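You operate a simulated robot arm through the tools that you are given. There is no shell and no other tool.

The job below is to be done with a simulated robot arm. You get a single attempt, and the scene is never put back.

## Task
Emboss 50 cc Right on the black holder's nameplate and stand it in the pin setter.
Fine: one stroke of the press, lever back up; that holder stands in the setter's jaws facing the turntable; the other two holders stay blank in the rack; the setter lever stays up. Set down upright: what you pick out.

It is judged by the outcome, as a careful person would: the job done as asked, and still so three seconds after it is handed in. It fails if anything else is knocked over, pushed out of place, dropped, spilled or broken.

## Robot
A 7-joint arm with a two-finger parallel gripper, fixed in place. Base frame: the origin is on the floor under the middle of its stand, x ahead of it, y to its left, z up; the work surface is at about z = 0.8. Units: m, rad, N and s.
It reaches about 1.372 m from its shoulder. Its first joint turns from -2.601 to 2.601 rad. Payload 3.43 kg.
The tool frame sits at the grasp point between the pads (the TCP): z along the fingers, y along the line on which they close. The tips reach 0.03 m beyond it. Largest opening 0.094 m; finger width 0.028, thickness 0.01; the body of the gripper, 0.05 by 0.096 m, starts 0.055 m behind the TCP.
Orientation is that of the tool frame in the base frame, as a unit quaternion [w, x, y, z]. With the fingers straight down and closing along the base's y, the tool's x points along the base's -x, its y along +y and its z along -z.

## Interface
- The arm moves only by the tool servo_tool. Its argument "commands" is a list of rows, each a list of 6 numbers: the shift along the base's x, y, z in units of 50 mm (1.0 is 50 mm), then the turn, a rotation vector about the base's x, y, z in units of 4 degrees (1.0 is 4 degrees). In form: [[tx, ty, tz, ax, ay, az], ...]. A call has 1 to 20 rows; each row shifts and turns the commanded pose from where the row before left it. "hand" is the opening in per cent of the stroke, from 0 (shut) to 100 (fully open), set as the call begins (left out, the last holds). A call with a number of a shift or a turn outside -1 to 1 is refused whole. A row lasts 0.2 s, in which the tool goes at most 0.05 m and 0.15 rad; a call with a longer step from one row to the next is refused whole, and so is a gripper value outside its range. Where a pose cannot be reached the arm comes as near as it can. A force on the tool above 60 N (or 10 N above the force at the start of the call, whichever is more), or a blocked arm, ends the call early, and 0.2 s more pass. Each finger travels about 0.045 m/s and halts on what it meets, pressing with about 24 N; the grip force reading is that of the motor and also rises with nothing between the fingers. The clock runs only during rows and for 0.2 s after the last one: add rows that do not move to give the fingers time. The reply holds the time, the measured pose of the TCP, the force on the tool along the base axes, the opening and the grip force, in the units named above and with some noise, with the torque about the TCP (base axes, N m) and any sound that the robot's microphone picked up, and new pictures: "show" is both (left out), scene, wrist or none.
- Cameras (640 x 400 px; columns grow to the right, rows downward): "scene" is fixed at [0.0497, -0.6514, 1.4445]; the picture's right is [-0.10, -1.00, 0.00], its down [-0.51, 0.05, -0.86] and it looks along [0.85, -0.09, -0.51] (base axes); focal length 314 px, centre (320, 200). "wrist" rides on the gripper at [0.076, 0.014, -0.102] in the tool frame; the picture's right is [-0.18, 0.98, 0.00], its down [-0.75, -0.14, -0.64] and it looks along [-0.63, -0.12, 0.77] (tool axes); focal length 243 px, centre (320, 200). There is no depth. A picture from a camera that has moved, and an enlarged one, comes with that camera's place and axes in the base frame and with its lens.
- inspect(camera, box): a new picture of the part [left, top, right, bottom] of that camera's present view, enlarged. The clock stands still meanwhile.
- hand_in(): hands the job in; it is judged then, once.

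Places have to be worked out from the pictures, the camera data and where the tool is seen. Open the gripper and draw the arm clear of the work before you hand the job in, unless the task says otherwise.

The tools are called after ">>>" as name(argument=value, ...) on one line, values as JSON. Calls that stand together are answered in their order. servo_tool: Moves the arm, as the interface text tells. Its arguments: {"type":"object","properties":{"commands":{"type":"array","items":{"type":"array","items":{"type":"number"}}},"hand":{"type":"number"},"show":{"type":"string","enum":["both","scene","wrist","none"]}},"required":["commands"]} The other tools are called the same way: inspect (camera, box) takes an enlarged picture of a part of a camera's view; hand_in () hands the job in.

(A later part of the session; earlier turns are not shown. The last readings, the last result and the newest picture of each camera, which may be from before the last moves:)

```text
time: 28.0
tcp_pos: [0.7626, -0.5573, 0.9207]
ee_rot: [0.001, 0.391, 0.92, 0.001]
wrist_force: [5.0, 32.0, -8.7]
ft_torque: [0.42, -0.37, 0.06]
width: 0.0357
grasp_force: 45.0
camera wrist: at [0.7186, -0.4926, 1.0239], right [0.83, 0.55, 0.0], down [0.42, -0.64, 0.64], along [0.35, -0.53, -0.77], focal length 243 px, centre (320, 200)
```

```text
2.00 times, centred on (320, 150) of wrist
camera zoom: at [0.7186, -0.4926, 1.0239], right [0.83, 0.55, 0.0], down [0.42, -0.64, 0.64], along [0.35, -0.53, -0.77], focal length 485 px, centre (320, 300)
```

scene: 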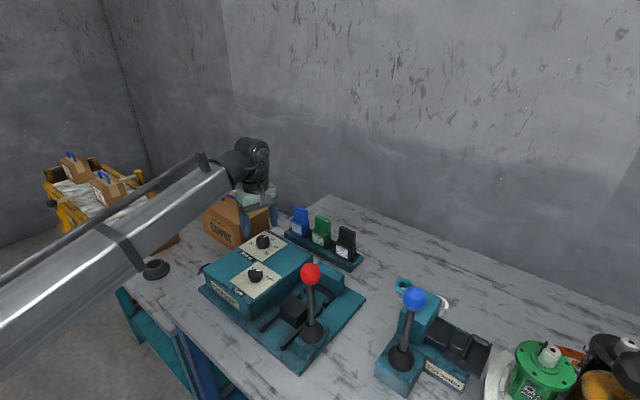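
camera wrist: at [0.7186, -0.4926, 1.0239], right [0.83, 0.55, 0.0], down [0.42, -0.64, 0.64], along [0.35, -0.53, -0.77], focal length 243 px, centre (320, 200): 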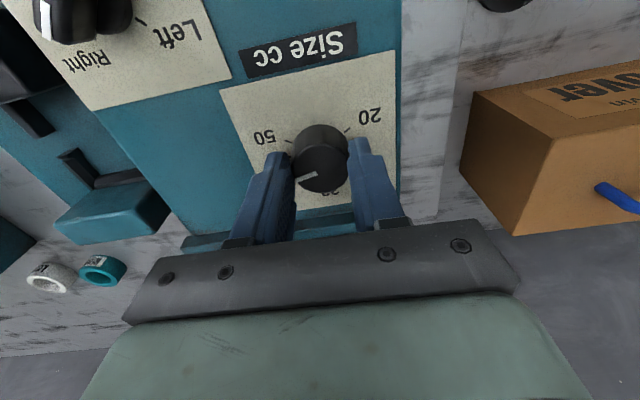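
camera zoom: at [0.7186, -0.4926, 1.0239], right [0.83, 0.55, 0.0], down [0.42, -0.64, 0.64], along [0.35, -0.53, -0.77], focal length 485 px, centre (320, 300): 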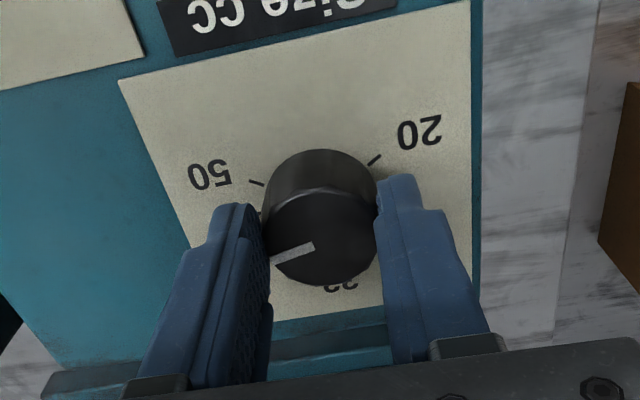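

76° turned in total. I'll turn the remaining 44°, shifting +1.5 mm in y to reduce the side load.

>>> servo_tool(commands=[[0.01, 0.035, 0, 0, 0, -1], [0, 0, 0, 0, 0, -1], [0, 0, 0, 0, 0, -1], [0, 0, 0, 0, 0, -1], [0, 0, 0, 0, 0, -1], [0, 0, 0, 0, 0, -1], [0, 0, 0, 0, 0, -1], [0, 0, 0, 0, 0, -1], [0, 0, 0, 0, 0, -1], [0, 0, 0, 0, 0, -1], [0, 0, 0, 0, 0, -1], [0, 0, 0, 0, 0, 0]], show="wrist")

>>> inspect(camera="wrist", box=[220, 50, 420, 250])

```text
time: 30.6
tcp_pos: [0.7634, -0.5574, 0.9216]
ee_rot: [0.0, 0.707, 0.708, 0.002]
wrist_force: [26.9, 10.5, -0.6]
ft_torque: [0.29, -0.79, 1.02]
width: 0.0353
grasp_force: 45.2
camera wrist: at [0.7771, -0.4806, 1.0241], right [0.98, -0.18, 0.0], down [-0.14, -0.75, 0.64], along [-0.12, -0.63, -0.77], focal length 243 px, centre (320, 200)
```

wrist: 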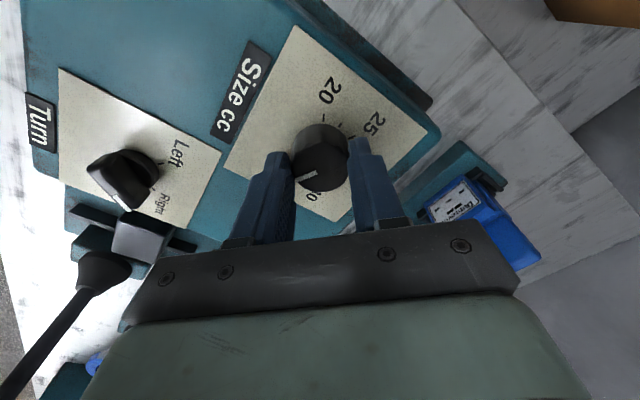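

```text
2.00 times, centred on (320, 150) of wrist
camera zoom: at [0.7771, -0.4806, 1.0241], right [0.98, -0.18, 0.0], down [-0.14, -0.75, 0.64], along [-0.12, -0.63, -0.77], focal length 485 px, centre (320, 300)
```

zoom: 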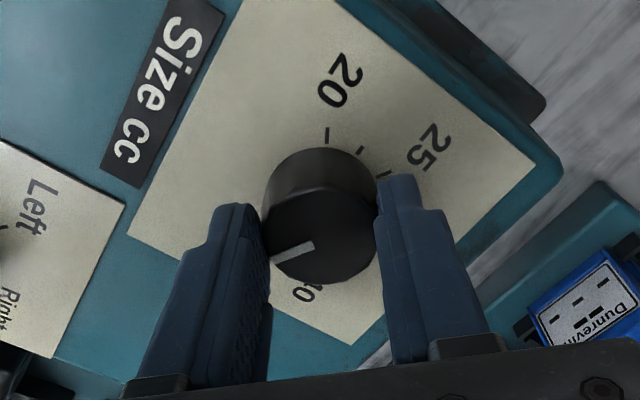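

The z-torque has jumped to 1 N·m, so the knob is at or near its end stop at 50. I'll release, rise and check the pointer.

>>> servo_tool(commands=[[0, 0, 0, 0, 0, 0], [0, 0, 0, 0, 0, 0], [0, 0, 0, 0, 0, 0], [0, 0, 0.5, 0, 0, 0], [0, 0, 1, 0, 0, 0], [0, 0, 1, 0, 0, 0]], hand=70)

>>> inspect(camera="wrist", box=[220, 30, 420, 230])

>>> inspect(camera="scene", box=[220, 220, 320, 300])

```text
time: 32.0
tcp_pos: [0.7609, -0.5572, 1.0448]
ee_rot: [0.0, 0.707, 0.707, -0.001]
wrist_force: [-0.2, -0.8, -0.6]
ft_torque: [0.01, 0.03, 0.0]
width: 0.0659
grasp_force: 0.1
camera wrist: at [0.7753, -0.4808, 1.1484], right [0.98, -0.18, 0.0], down [-0.14, -0.75, 0.64], along [-0.12, -0.63, -0.77], focal length 243 px, centre (320, 200)
```

scene: 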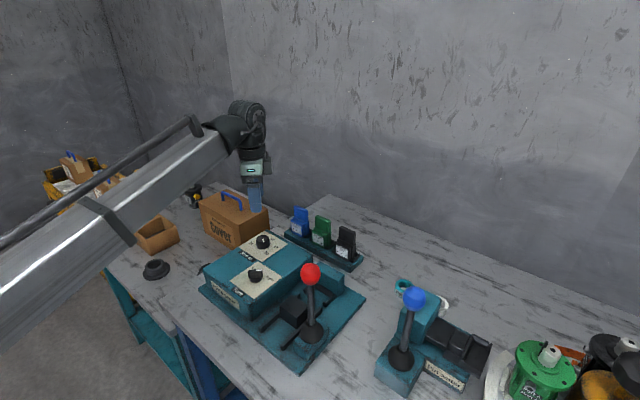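
wrist: 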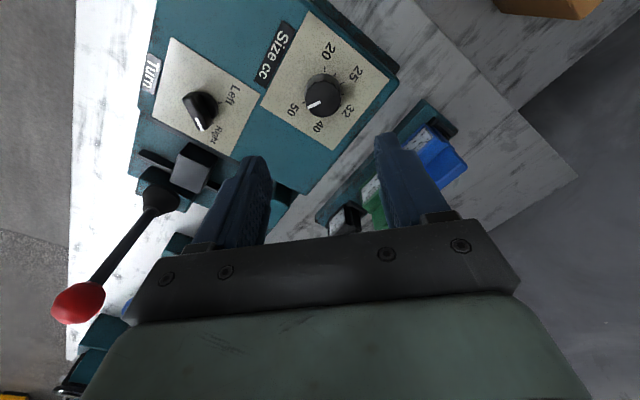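

```text
2.00 times, centred on (320, 130) of wrist
camera zoom: at [0.7753, -0.4808, 1.1484], right [0.98, -0.18, 0.0], down [-0.14, -0.75, 0.64], along [-0.12, -0.63, -0.77], focal length 485 px, centre (320, 340)
```

zoom: 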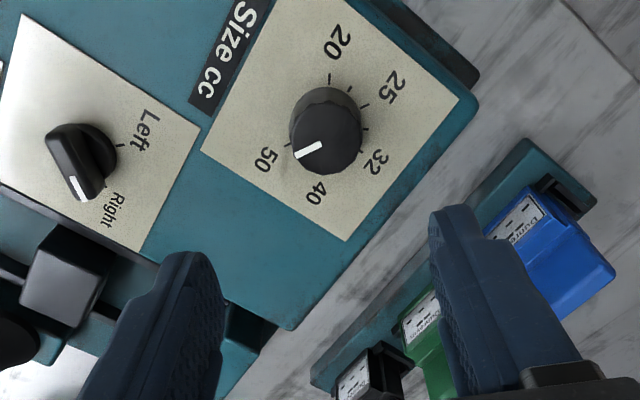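

```text
5.00 times, centred on (270, 260) of scene
camera zoom: at [0.0497, -0.6514, 1.4445], right [-0.1, -1.0, 0.0], down [-0.51, 0.05, -0.86], along [0.85, -0.09, -0.51], focal length 1568 px, centre (570, -100)
```

zoom: 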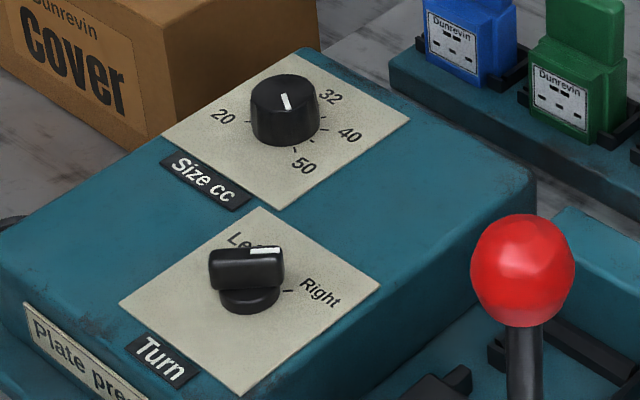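

Size reads 50 (pointer at about -167°, on its stop) and Turn reads Right. Now I'll look closely at the black holder. The rack seems parallel to the press at 45°, so I'll turn the hand to face the nameplates.

>>> servo_tool(commands=[[0, 0, 0.6, 0, 0, 1], [0, 0, 0.6, 0, 0, 1], [-0.47, -0.34, 0, 0, 0, 1], [-0.47, -0.34, 0, 0, 0, 1], [-0.47, -0.34, 0, 0, 0, 1], [-0.47, -0.34, 0, 0, 0, 1], [-0.47, -0.34, 0, 0, 0, 1], [-0.47, -0.34, 0, 0, 0, 1], [0, 0, 0, 0, 0, 1], [0, 0, 0, 0, 0, 1], [0, 0, 0, 0, 0, 1], [0, 0, 0, 0, 0, 0.25]])

>>> inspect(camera="wrist", box=[220, 50, 420, 250])

```text
time: 34.6
tcp_pos: [0.6207, -0.6592, 1.1063]
ee_rot: [-0.001, 0.382, 0.924, -0.001]
wrist_force: [-0.9, 0.5, 0.3]
ft_torque: [-0.02, -0.02, 0.02]
width: 0.0657
grasp_force: 0.1
camera wrist: at [0.5759, -0.595, 1.2087], right [0.82, 0.57, 0.0], down [0.43, -0.63, 0.64], along [0.36, -0.53, -0.77], focal length 243 px, centre (320, 200)
```

scene: 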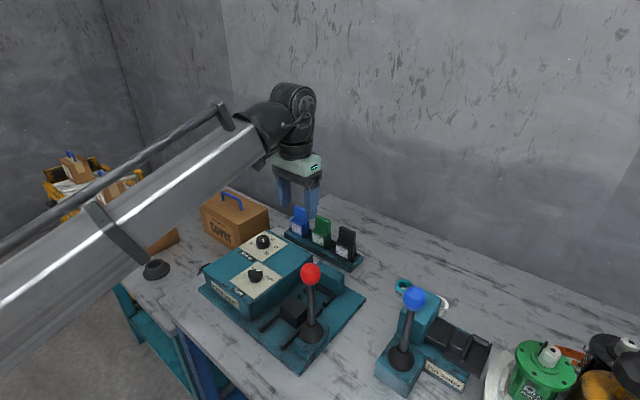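
wrist: 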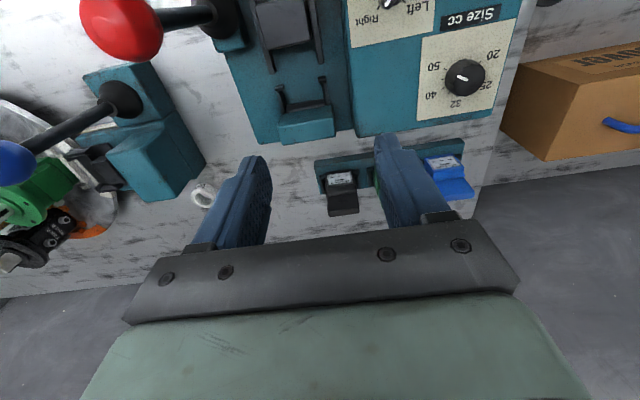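

```text
2.00 times, centred on (320, 150) of wrist
camera zoom: at [0.5759, -0.595, 1.2087], right [0.82, 0.57, 0.0], down [0.43, -0.63, 0.64], along [0.36, -0.53, -0.77], focal length 485 px, centre (320, 300)
```

zoom: 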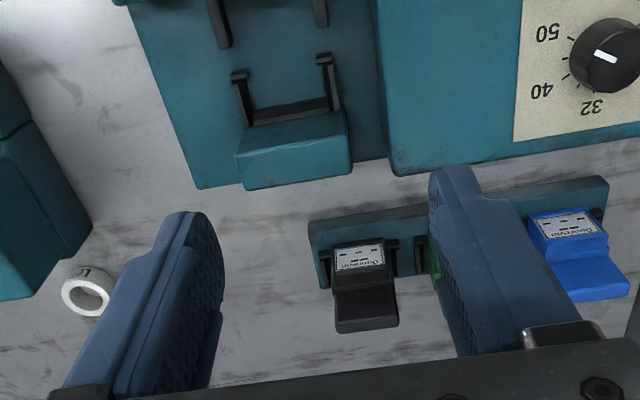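

The rack axis and the nest are both parallel at 45°, so nameplates already face the die direction. I'll enlarge the black holder in the scene and wrist views to triangulate it.

>>> inspect(camera="scene", box=[280, 195, 380, 275])

>>> inspect(camera="wrist", box=[290, 130, 390, 220])

>>> inspect(camera="wrist", box=[220, 20, 360, 150])

```text
5.00 times, centred on (330, 235) of scene
camera zoom: at [0.0497, -0.6514, 1.4445], right [-0.1, -1.0, 0.0], down [-0.51, 0.05, -0.86], along [0.85, -0.09, -0.51], focal length 1568 px, centre (270, 25)
```

zoom: 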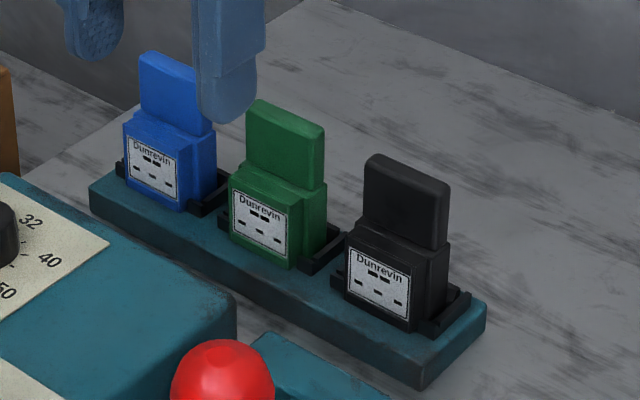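

```text
4.44 times, centred on (340, 175) of wrist
camera zoom: at [0.5759, -0.595, 1.2087], right [0.82, 0.57, 0.0], down [0.43, -0.63, 0.64], along [0.36, -0.53, -0.77], focal length 1078 px, centre (231, 311)
```

zoom: 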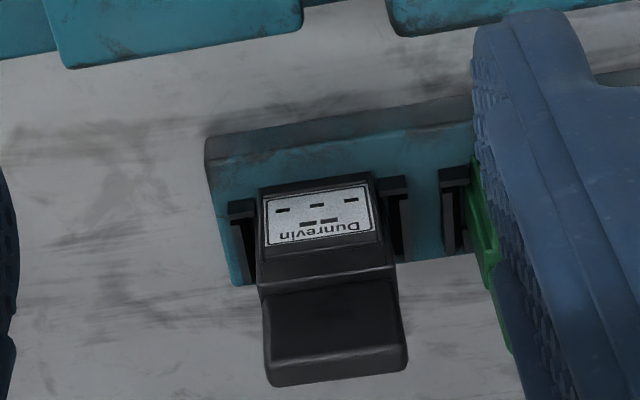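

```text
3.08 times, centred on (290, 85) of wrist
camera zoom: at [0.5759, -0.595, 1.2087], right [0.82, 0.57, 0.0], down [0.43, -0.63, 0.64], along [0.36, -0.53, -0.77], focal length 746 px, centre (412, 554)
```

zoom: 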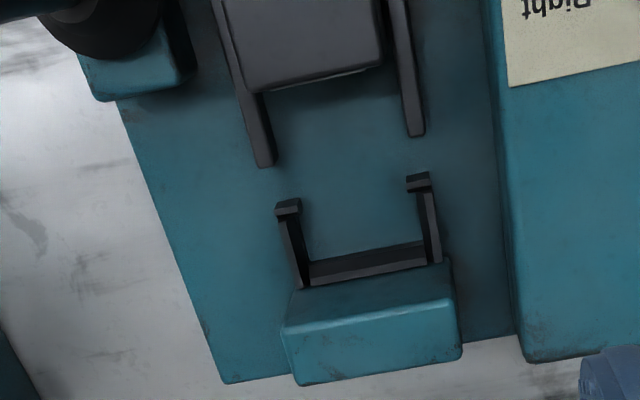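

Black holder's tab is about 50 mm wide × 14 mm thick, with its top at z ≈ 0.916, centred near (0.76, -0.795). Before choosing the grip I want to see the setter's jaws, so I'll rise and face -y.

>>> servo_tool(commands=[[0, 0, 0.8, 0, 0, -1], [0, 0, 0.8, 0, 0, -1], [-0.57, -0.3, 0.1, 0, 0, -1], [-0.57, -0.3, 0.1, 0, 0, -1], [-0.57, -0.3, 0.1, 0, 0, -1], [-0.57, -0.3, 0.1, 0, 0, -1], [-0.57, -0.3, 0.1, 0, 0, -1], [-0.57, -0.3, 0.1, 0, 0, -1], [0, 0, 0, 0, 0, -1], [0, 0, 0, 0, 0, -1], [0, 0, 0, 0, 0, -1], [0, 0, 0, 0, 0, -0.25]])

>>> inspect(camera="wrist", box=[220, 0, 420, 160])

```text
time: 35.9
tcp_pos: [0.5293, -0.7071, 1.2014]
ee_rot: [0.003, 0.543, 0.84, -0.004]
wrist_force: [5.7, -3.5, -8.4]
ft_torque: [-0.18, 0.38, -0.33]
width: 0.0658
grasp_force: 0.2
stopped in row 6: the force on the tool passed its limit at 62 N (the readings are from after the stop); the commanded pose is now the measured one
camera wrist: at [0.5105, -0.6317, 1.3046], right [0.97, 0.24, 0.0], down [0.18, -0.74, 0.65], along [0.15, -0.63, -0.76], focal length 243 px, centre (320, 200)
```

scene: 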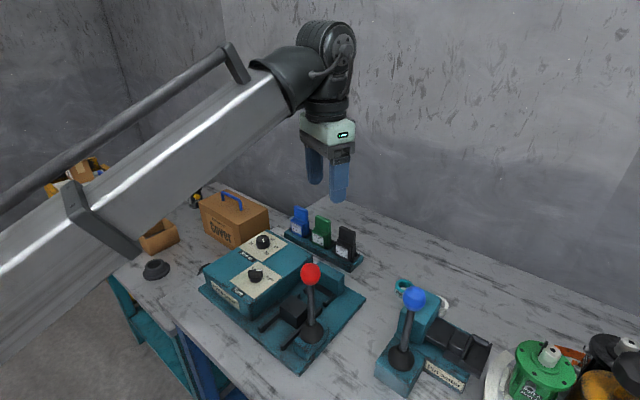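
wrist: 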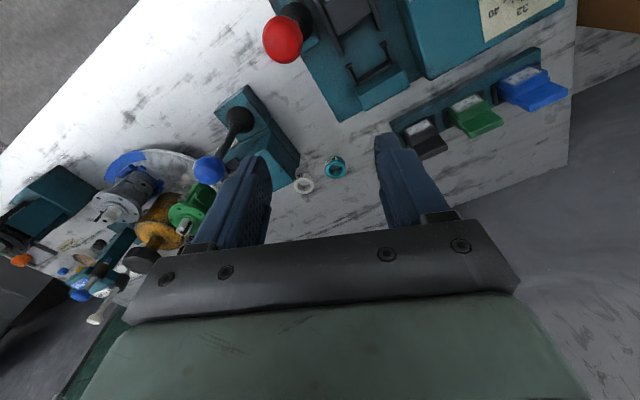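

```text
2.50 times, centred on (320, 80) of wrist
camera zoom: at [0.5105, -0.6317, 1.3046], right [0.97, 0.24, 0.0], down [0.18, -0.74, 0.65], along [0.15, -0.63, -0.76], focal length 606 px, centre (320, 500)
```

zoom: 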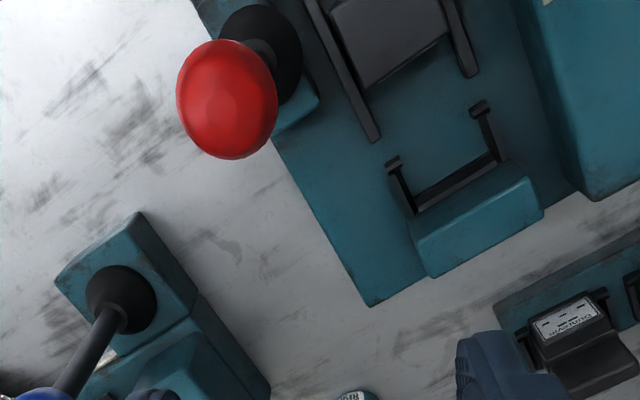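

The call stopped with a force spike, though nothing touches the gripper in the views; it may be the arm jerking near its inner limit. I'll hold still and check the residual force.

>>> servo_tool(commands=[[0, 0, 0, 0, 0, 0], [0, 0, 0, 0, 0, 0]])

>>> inspect(camera="scene", box=[240, 0, 480, 240])

>>> inspect(camera="wrist", box=[0, 60, 330, 330])

```text
time: 36.5
tcp_pos: [0.5293, -0.7079, 1.2031]
ee_rot: [0.004, 0.542, 0.841, -0.004]
wrist_force: [6.3, -5.3, -15.2]
ft_torque: [-0.48, 0.26, -0.28]
width: 0.0659
grasp_force: 0.1
camera wrist: at [0.5103, -0.6318, 1.3045], right [0.97, 0.24, 0.0], down [0.18, -0.74, 0.65], along [0.15, -0.63, -0.76], focal length 243 px, centre (320, 200)
```

scene: 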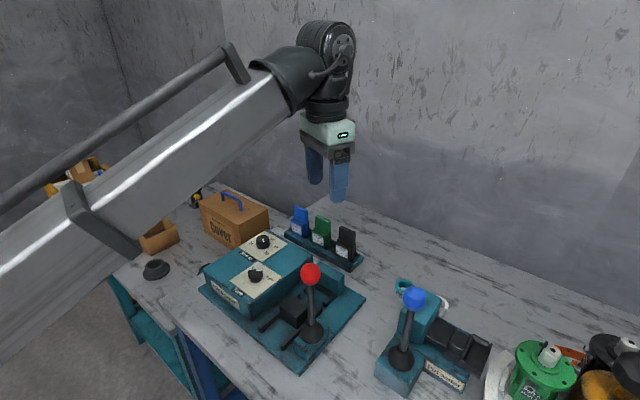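
wrist: 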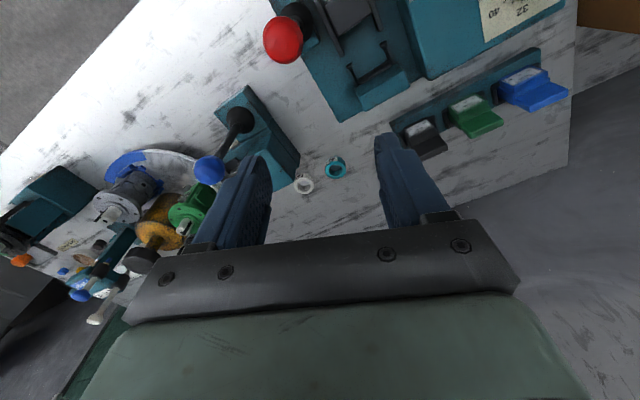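

```text
1.67 times, centred on (360, 120) of scene
camera zoom: at [0.0497, -0.6514, 1.4445], right [-0.1, -1.0, 0.0], down [-0.51, 0.05, -0.86], along [0.85, -0.09, -0.51], focal length 523 px, centre (253, 333)
```

zoom: 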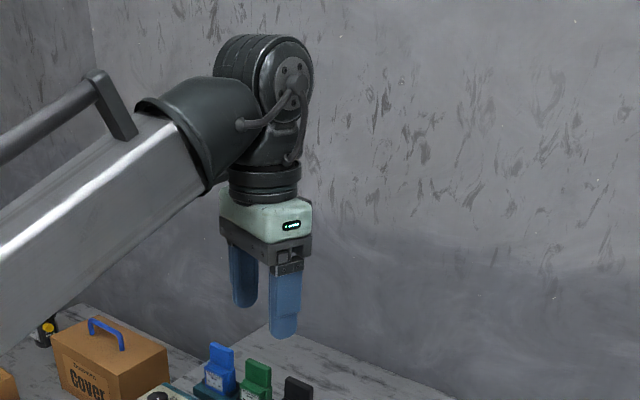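

```text
1.48 times, centred on (165, 195) of wrist
camera zoom: at [0.5103, -0.6318, 1.3045], right [0.97, 0.24, 0.0], down [0.18, -0.74, 0.65], along [0.15, -0.63, -0.76], focal length 359 px, centre (550, 207)
```

zoom: 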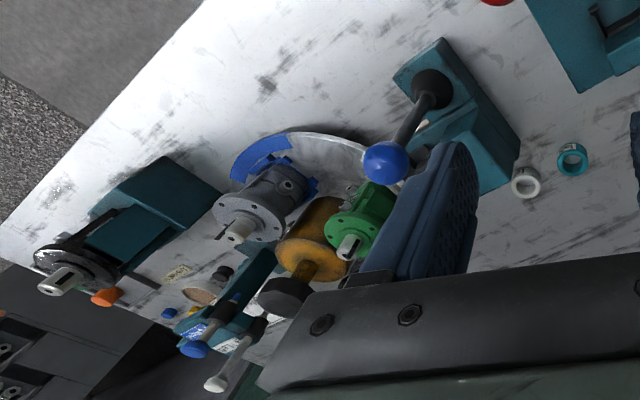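

The force persists. The wrist camera's bracket is probably pressing on the forearm, because the hand is close in and folded towards the base. I'll back outward to clear it.

>>> servo_tool(commands=[[0.3, -0.4, -0.1, 0, 0, 0], [0.3, -0.5, -0.1, 0, 0, 0], [0.1, -0.5, -0.1, 0, 0, 0]])

```text
time: 37.3
tcp_pos: [0.5648, -0.7783, 1.1867]
ee_rot: [0.003, 0.542, 0.84, -0.003]
wrist_force: [-1.0, -1.2, 0.0]
ft_torque: [-0.02, -0.01, -0.03]
width: 0.0659
grasp_force: 0.1
camera wrist: at [0.546, -0.7017, 1.2893], right [0.97, 0.24, 0.0], down [0.18, -0.74, 0.65], along [0.15, -0.63, -0.76], focal length 243 px, centre (320, 200)
```

scene: 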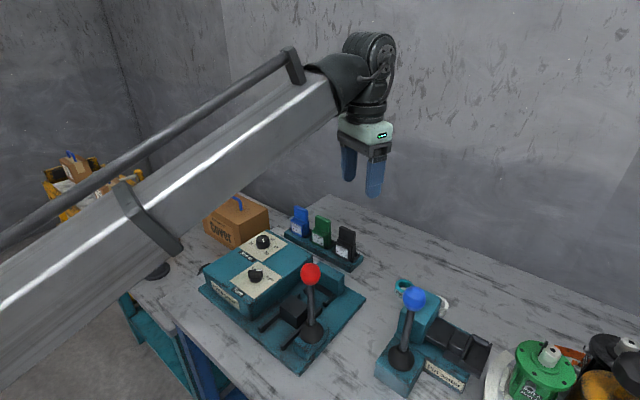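
wrist: 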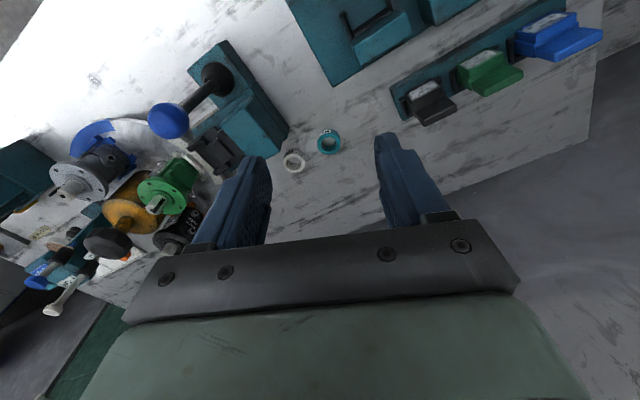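

Clear again. I'll enlarge the setter's jaws in this view.

>>> inspect(camera="wrist", box=[130, 30, 290, 190])

>>> inspect(camera="scene", box=[370, 270, 530, 400])

```text
2.50 times, centred on (210, 110) of wrist
camera zoom: at [0.546, -0.7017, 1.2893], right [0.97, 0.24, 0.0], down [0.18, -0.74, 0.65], along [0.15, -0.63, -0.76], focal length 606 px, centre (595, 425)
```

zoom: 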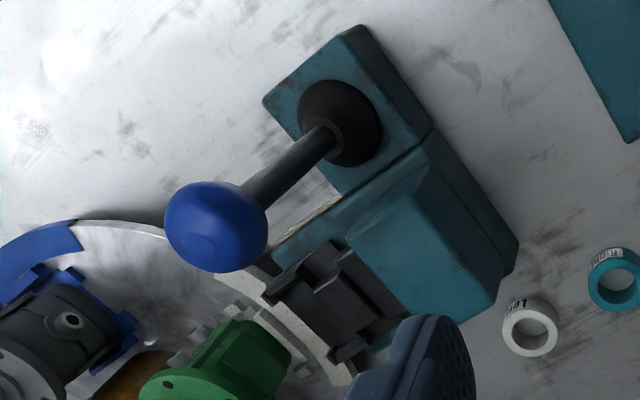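

```text
3.08 times, centred on (450, 335) of scene
camera zoom: at [0.0497, -0.6514, 1.4445], right [-0.1, -1.0, 0.0], down [-0.51, 0.05, -0.86], along [0.85, -0.09, -0.51], focal length 965 px, centre (-80, -215)
```

zoom: 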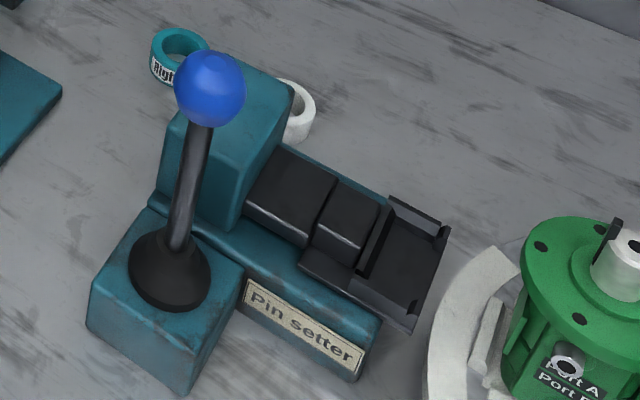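

Setter's jaws face about -135°, towards the turntable, so the holder must turn +90° from its press orientation. I'll zoom the scene camera on the nest and anvil to judge heights for finger clearance.

>>> inspect(camera="scene", box=[260, 240, 370, 340])

>>> inspect(camera="wrist", box=[280, 0, 470, 140])

```text
4.00 times, centred on (315, 290) of scene
camera zoom: at [0.0497, -0.6514, 1.4445], right [-0.1, -1.0, 0.0], down [-0.51, 0.05, -0.86], along [0.85, -0.09, -0.51], focal length 1255 px, centre (340, -160)
```

zoom: 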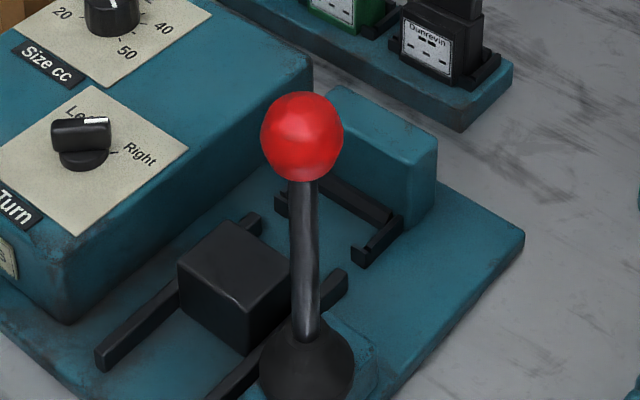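

```text
2.86 times, centred on (375, 70) of wrist
camera zoom: at [0.546, -0.7017, 1.2893], right [0.97, 0.24, 0.0], down [0.18, -0.74, 0.65], along [0.15, -0.63, -0.76], focal length 693 px, centre (163, 571)
```

zoom: 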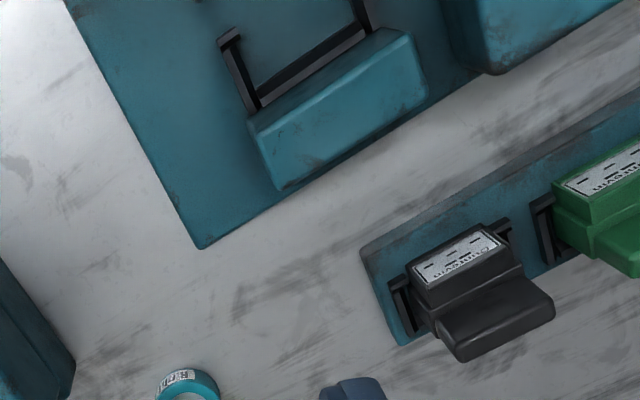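

The anvil stands roughly 50 mm above the nest's seat, so I'll grip only the upper part of the tab. To measure the rack-to-nest shift accurately, I'll view both seats from the same relative pose, starting directly above the black holder.

>>> servo_tool(commands=[[0.66, -0.073, -0.45, 0, 0, 0.86], [0.66, -0.073, -0.45, 0, 0, 0.86], [0.66, -0.073, -0.45, 0, 0, 0.86], [0.66, -0.073, -0.45, 0, 0, 0.86], [0.66, -0.073, -0.45, 0, 0, 0.86], [0.66, -0.073, -0.45, 0, 0, 0.86], [0, 0, 0, 0, 0, 0]])

>>> inspect(camera="wrist", box=[240, 20, 400, 160])

```text
time: 38.9
tcp_pos: [0.7625, -0.7984, 1.0519]
ee_rot: [0.004, 0.383, 0.924, -0.002]
wrist_force: [-0.2, 0.2, 0.7]
ft_torque: [0.0, -0.04, -0.02]
width: 0.0659
grasp_force: 0.0
camera wrist: at [0.7181, -0.7342, 1.1546], right [0.82, 0.57, 0.0], down [0.43, -0.63, 0.65], along [0.37, -0.54, -0.76], focal length 243 px, centre (320, 200)
```

scene: 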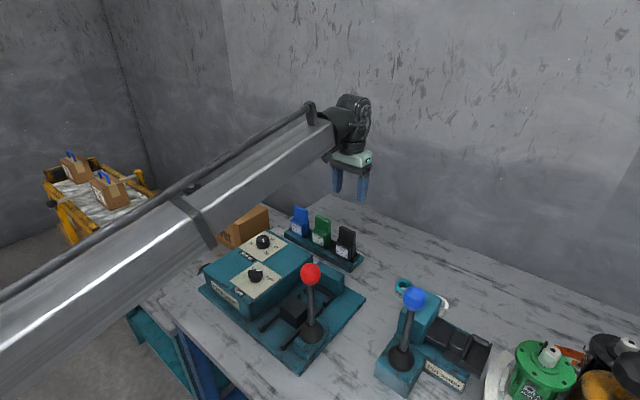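
wrist: 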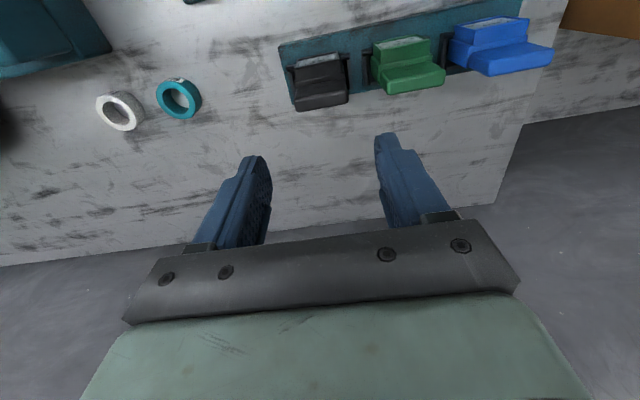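

```text
2.86 times, centred on (320, 90) of wrist
camera zoom: at [0.7181, -0.7342, 1.1546], right [0.82, 0.57, 0.0], down [0.43, -0.63, 0.65], along [0.37, -0.54, -0.76], focal length 693 px, centre (320, 514)
```

zoom: 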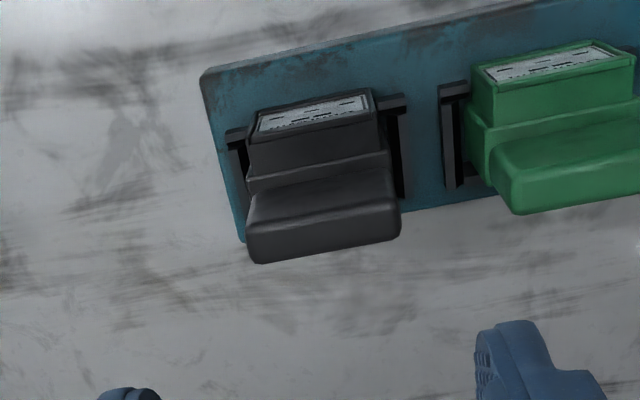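

TCP is almost straight above the tab. I'll enlarge strongly to record the seat arms' pixel positions for comparing with the nest.

>>> inspect(camera="wrist", box=[280, 40, 360, 115])

```text
5.33 times, centred on (320, 78) of wrist
camera zoom: at [0.7181, -0.7342, 1.1546], right [0.82, 0.57, 0.0], down [0.43, -0.63, 0.65], along [0.37, -0.54, -0.76], focal length 1294 px, centre (320, 853)
```

zoom: 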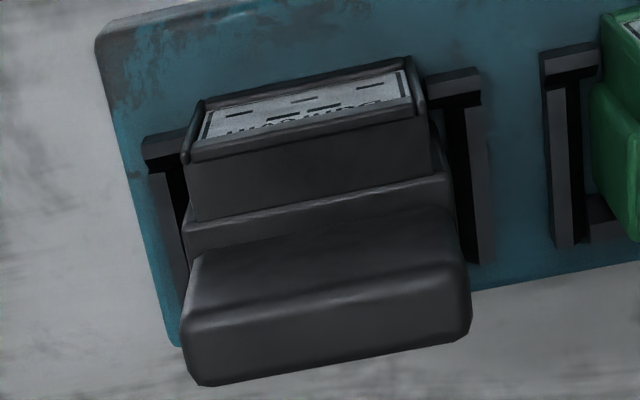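

The tool has a tilt of about 0.5° left over from the bump. I'll remove it (about +0.39° about x and +0.34° about y) and look again.

>>> servo_tool(commands=[[0, 0, 0, 0.097, 0.085, 0], [0, 0, 0, 0, 0, 0], [0, 0, 0, 0, 0, 0]], show="none")

>>> inspect(camera="wrist", box=[280, 40, 360, 115])

>>> servo_tool(commands=[[0, 0, 0, 0, 0, 0]], show="none")

```text
time: 39.7
tcp_pos: [0.7613, -0.8006, 1.0521]
ee_rot: [0.0, 0.383, 0.924, 0.0]
wrist_force: [-0.3, 0.6, -0.1]
ft_torque: [0.0, 0.01, 0.01]
width: 0.066
grasp_force: 0.1
```

```text
5.33 times, centred on (320, 78) of wrist
camera zoom: at [0.7183, -0.7354, 1.1557], right [0.83, 0.56, 0.0], down [0.43, -0.63, 0.64], along [0.36, -0.53, -0.77], focal length 1294 px, centre (320, 853)
```

zoom: 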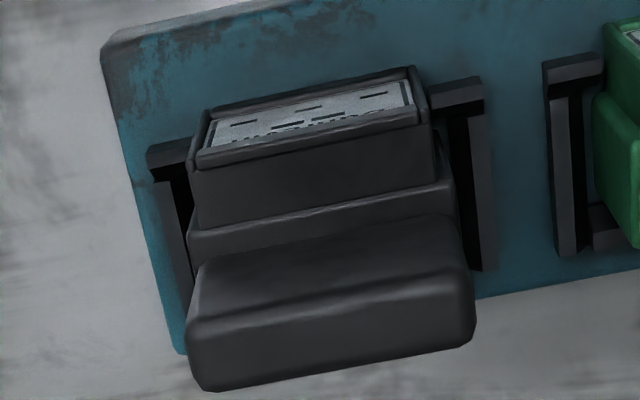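

```text
time: 40.1
tcp_pos: [0.7621, -0.7989, 1.0521]
ee_rot: [0.0, 0.382, 0.924, -0.001]
wrist_force: [0.5, -0.4, 0.2]
ft_torque: [0.03, -0.01, 0.0]
width: 0.0659
grasp_force: 0.0
```

Tilt is gone. I've recorded the rack seat's lip corners at zoom pixels (147,150) and (482,77). Now I'll move to the same relative pose over the nest, estimated at a (-0.143, +0.095) offset.

>>> servo_tool(commands=[[-0.715, 0.475, 0, 0, 0, 0], [-0.715, 0.475, 0, 0, 0, 0], [-0.715, 0.475, 0, 0, 0, 0], [-0.715, 0.475, 0, 0, 0, 0], [0, 0, 0, 0, 0, 0], [0, 0, 0, 0, 0, 0]])

>>> inspect(camera="wrist", box=[280, 40, 360, 115])

```text
time: 41.5
tcp_pos: [0.6189, -0.7043, 1.0544]
ee_rot: [0.0, 0.384, 0.923, -0.001]
wrist_force: [0.3, -0.5, 0.3]
ft_torque: [-0.06, 0.0, -0.01]
width: 0.0658
grasp_force: 0.0
camera wrist: at [0.5746, -0.6401, 1.1568], right [0.83, 0.56, 0.0], down [0.43, -0.63, 0.64], along [0.36, -0.53, -0.77], focal length 243 px, centre (320, 200)
```

scene: 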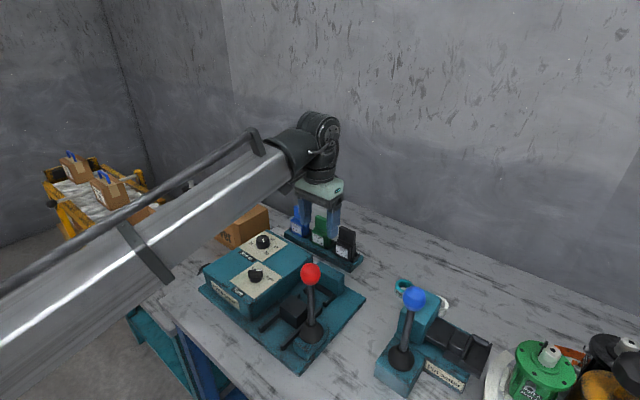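
wrist: 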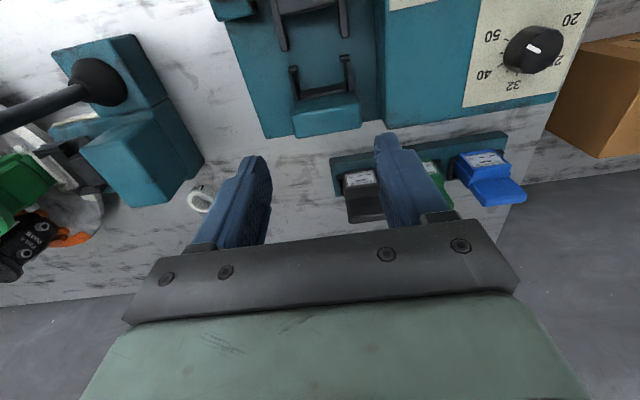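

```text
5.33 times, centred on (320, 78) of wrist
camera zoom: at [0.5746, -0.6401, 1.1568], right [0.83, 0.56, 0.0], down [0.43, -0.63, 0.64], along [0.36, -0.53, -0.77], focal length 1294 px, centre (320, 853)
```

zoom: 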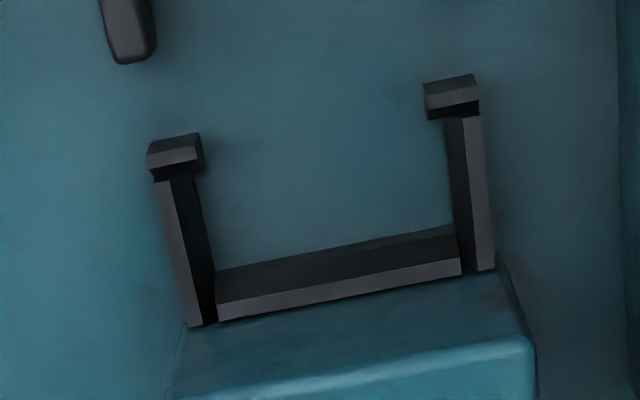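

Nest nearly coincides with the rack seat's image. I'll take high-magnification crops of each lip here, then the same crops over the rack, to get the exact residual.

>>> inspect(camera="wrist", box=[334, 48, 359, 68])

>>> inspect(camera="wrist", box=[282, 60, 307, 80])

>>> inspect(camera="wrist", box=[334, 78, 359, 98])

>>> servo_tool(commands=[[0, 0, 0, 0, 0, 0]], show="none")

```text
16.00 times, centred on (346, 58) of wrist
camera zoom: at [0.5746, -0.6401, 1.1568], right [0.83, 0.56, 0.0], down [0.43, -0.63, 0.64], along [0.36, -0.53, -0.77], focal length 3882 px, centre (-104, 2472)
```

zoom: 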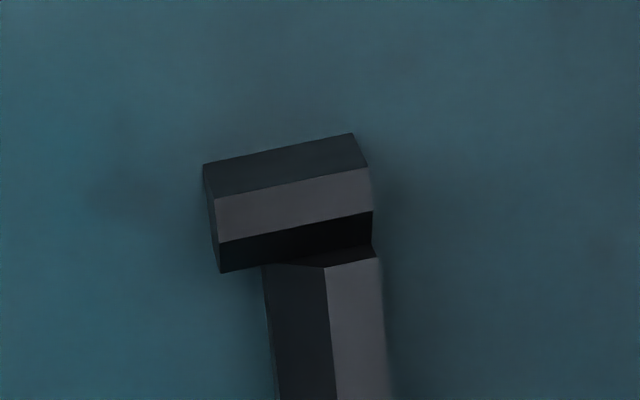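

```text
16.00 times, centred on (294, 70) of wrist
camera zoom: at [0.5746, -0.6401, 1.1568], right [0.83, 0.56, 0.0], down [0.43, -0.63, 0.64], along [0.36, -0.53, -0.77], focal length 3882 px, centre (728, 2280)
```

zoom: 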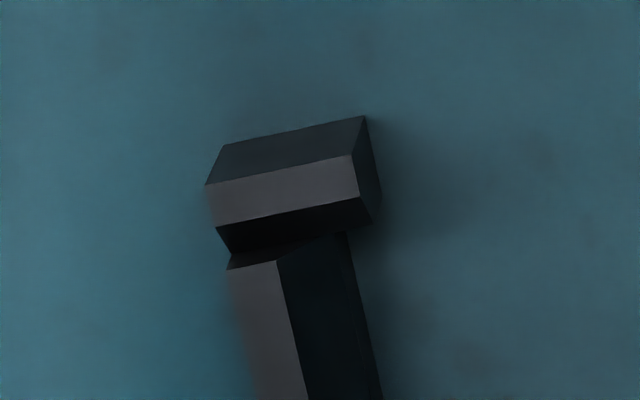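

```text
16.00 times, centred on (346, 88) of wrist
camera zoom: at [0.5746, -0.6401, 1.1568], right [0.83, 0.56, 0.0], down [0.43, -0.63, 0.64], along [0.36, -0.53, -0.77], focal length 3882 px, centre (-104, 1992)
```

zoom: 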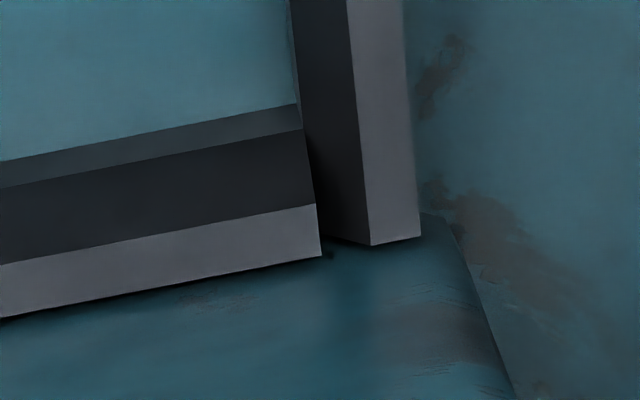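

```text
time: 41.9
tcp_pos: [0.619, -0.704, 1.0542]
ee_rot: [0.0, 0.383, 0.924, 0.0]
wrist_force: [-0.2, 0.7, -0.2]
ft_torque: [-0.03, 0.05, 0.0]
width: 0.0656
grasp_force: 0.1
```

Excellent detail. I noted the nest's lip corners and the arm's back end. Now back over the black holder for the same crops.

>>> servo_tool(commands=[[0.715, -0.475, 0, 0, 0, 0], [0.715, -0.475, 0, 0, 0, 0], [0.715, -0.475, 0, 0, 0, 0], [0.715, -0.475, 0, 0, 0, 0], [0, 0, 0, 0, 0, 0], [0, 0, 0, 0, 0, 0]], show="none")

>>> inspect(camera="wrist", box=[334, 48, 359, 68])

>>> inspect(camera="wrist", box=[282, 60, 307, 80])

>>> inspect(camera="wrist", box=[334, 78, 359, 98])

>>> inspect(camera="wrist", box=[280, 40, 360, 115])

>>> servo_tool(commands=[[0, 0, 0, 0, 0, 0]], show="none")

```text
time: 43.3
tcp_pos: [0.7625, -0.7977, 1.0534]
ee_rot: [-0.001, 0.382, 0.924, 0.0]
wrist_force: [-0.1, 0.3, 0.2]
ft_torque: [0.02, -0.01, -0.01]
width: 0.0658
grasp_force: 0.0
```

```text
16.00 times, centred on (346, 58) of wrist
camera zoom: at [0.7186, -0.7338, 1.156], right [0.83, 0.56, 0.0], down [0.43, -0.63, 0.64], along [0.36, -0.53, -0.77], focal length 3882 px, centre (-104, 2472)
```

zoom: 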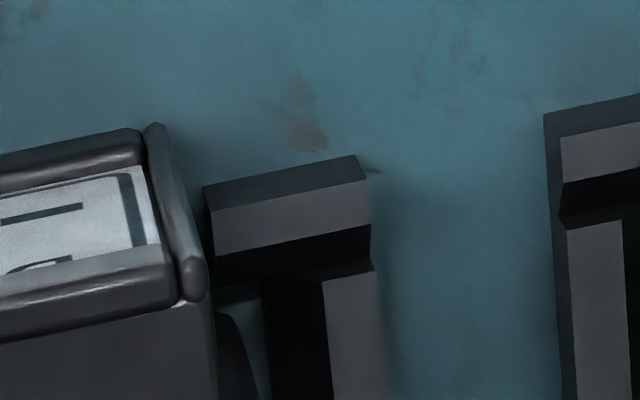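

```text
16.00 times, centred on (294, 70) of wrist
camera zoom: at [0.7186, -0.7338, 1.156], right [0.83, 0.56, 0.0], down [0.43, -0.63, 0.64], along [0.36, -0.53, -0.77], focal length 3882 px, centre (728, 2280)
```

zoom: 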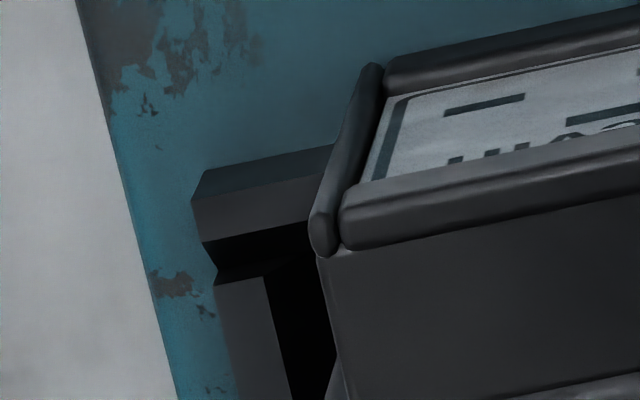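

```text
16.00 times, centred on (346, 88) of wrist
camera zoom: at [0.7186, -0.7338, 1.156], right [0.83, 0.56, 0.0], down [0.43, -0.63, 0.64], along [0.36, -0.53, -0.77], focal length 3882 px, centre (-104, 1992)
```

zoom: 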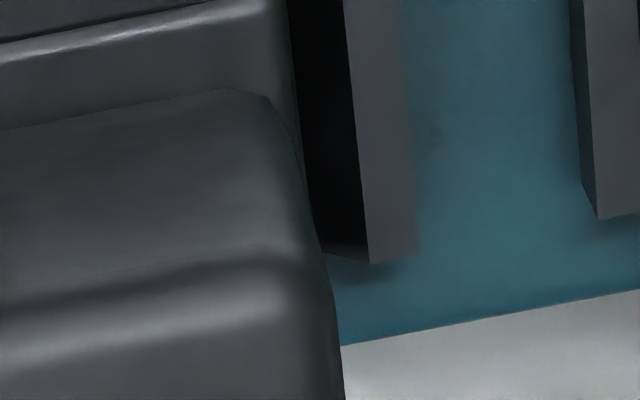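

```text
5.33 times, centred on (320, 78) of wrist
camera zoom: at [0.7186, -0.7338, 1.156], right [0.83, 0.56, 0.0], down [0.43, -0.63, 0.64], along [0.36, -0.53, -0.77], focal length 1294 px, centre (320, 853)
```

zoom: 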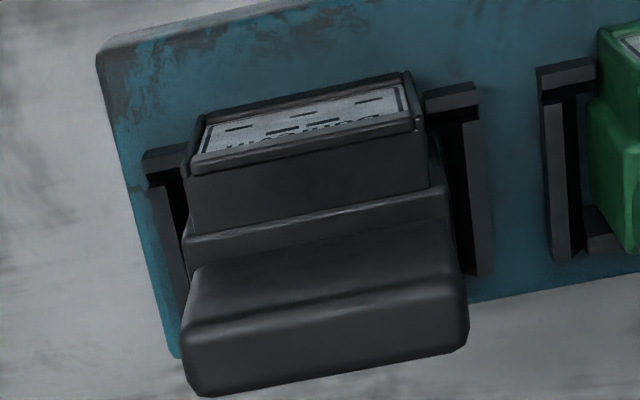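

```text
time: 43.7
tcp_pos: [0.7627, -0.7981, 1.0527]
ee_rot: [0.0, 0.382, 0.924, -0.001]
wrist_force: [0.5, 0.1, 0.6]
ft_torque: [0.0, 0.01, 0.03]
width: 0.066
grasp_force: 0.1
```

The crops give a rack-to-nest shift of about (-0.1435, +0.0943, -0.003) m with the same orientation. I'll grip the tab across its thickness, which needs hand yaw -135° here and -45° at the setter. I'll turn the hand there in free air.

>>> servo_tool(commands=[[0, 0, 0, 0, 0, -1], [0, 0, 0, 0, 0, -1], [0, 0, 0, 0, 0, -1], [0, 0, 0, 0, 0, -1], [0, 0, 0, 0, 0, -1], [0, 0, 0, 0, 0, -1], [0, 0, 0, 0, 0, -1], [0, 0, 0, 0, 0, -1], [0, 0, 0, 0, 0, -1], [0, 0, 0, 0, 0, -1], [0, 0, 0, 0, 0, -1], [0, 0, 0, 0, 0, -1], [0, 0, 0, 0, 0, -1], [0, 0, 0, 0, 0, -1], [0, 0, 0, 0, 0, -1], [0, 0, 0, 0, 0, -1], [0, 0, 0, 0, 0, -1], [0, 0, 0, 0, 0, -1], [0, 0, 0, 0, 0, -1], [0, 0, 0, 0, 0, -1]], hand=55, show="none")

>>> servo_tool(commands=[[0, 0, 0, 0, 0, -1], [0, 0, 0, 0, 0, -1], [0, 0, 0, 0, 0, -0.5], [0, 0, 0, 0, 0, 0]])

>>> inspect(camera="wrist", box=[240, 40, 400, 200])

```text
time: 47.9
tcp_pos: [0.7627, -0.7989, 1.0531]
ee_rot: [0.0, 0.887, 0.461, 0.0]
wrist_force: [0.3, -0.4, -0.3]
ft_torque: [0.03, 0.03, 0.02]
width: 0.0517
grasp_force: 0.1
```

```text
time: 48.9
tcp_pos: [0.7623, -0.8, 1.0522]
ee_rot: [-0.001, 0.924, 0.382, 0.0]
wrist_force: [-0.6, -0.1, 0.6]
ft_torque: [0.0, -0.01, 0.0]
width: 0.0519
grasp_force: 0.1
camera wrist: at [0.8261, -0.7558, 1.1552], right [0.56, -0.83, 0.0], down [-0.63, -0.43, 0.64], along [-0.53, -0.36, -0.77], focal length 243 px, centre (320, 200)
```

scene: 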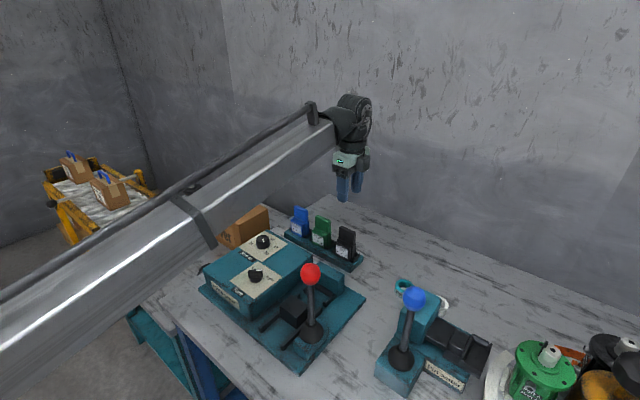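
wrist: 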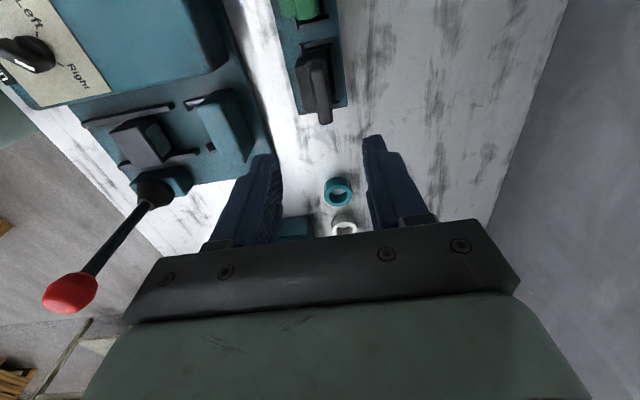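

```text
2.50 times, centred on (320, 120) of wrist
camera zoom: at [0.8261, -0.7558, 1.1552], right [0.56, -0.83, 0.0], down [-0.63, -0.43, 0.64], along [-0.53, -0.36, -0.77], focal length 606 px, centre (320, 400)
```

zoom: 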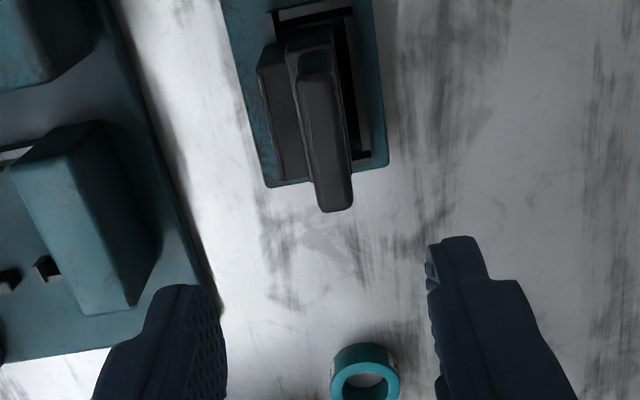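

Hand yaw -135° is reachable. I'll zoom on the tab's top to measure how far it is sideways from the finger mid-plane.

>>> inspect(camera="wrist", box=[290, 50, 350, 130])

>>> inspect(camera="wrist", box=[240, 120, 420, 250])

```text
5.00 times, centred on (320, 90) of wrist
camera zoom: at [0.8261, -0.7558, 1.1552], right [0.56, -0.83, 0.0], down [-0.63, -0.43, 0.64], along [-0.53, -0.36, -0.77], focal length 1213 px, centre (320, 750)
```

zoom: 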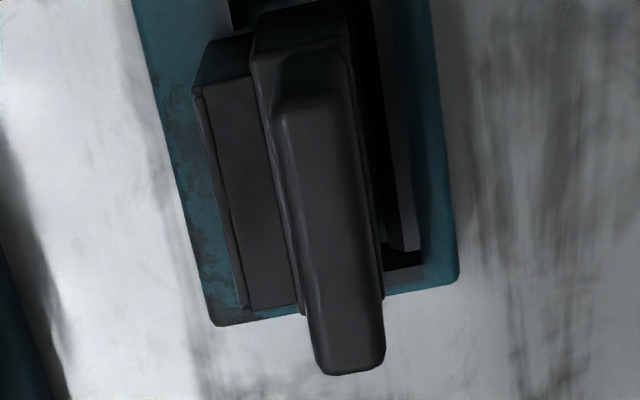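

```text
3.08 times, centred on (330, 185) of wrist
camera zoom: at [0.8261, -0.7558, 1.1552], right [0.56, -0.83, 0.0], down [-0.63, -0.43, 0.64], along [-0.53, -0.36, -0.77], focal length 746 px, centre (289, 246)
```

zoom: 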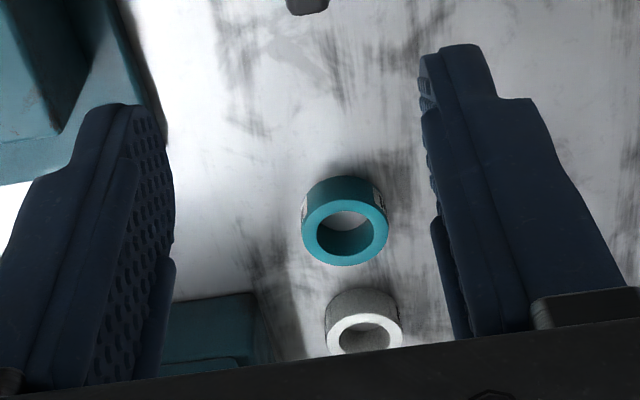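

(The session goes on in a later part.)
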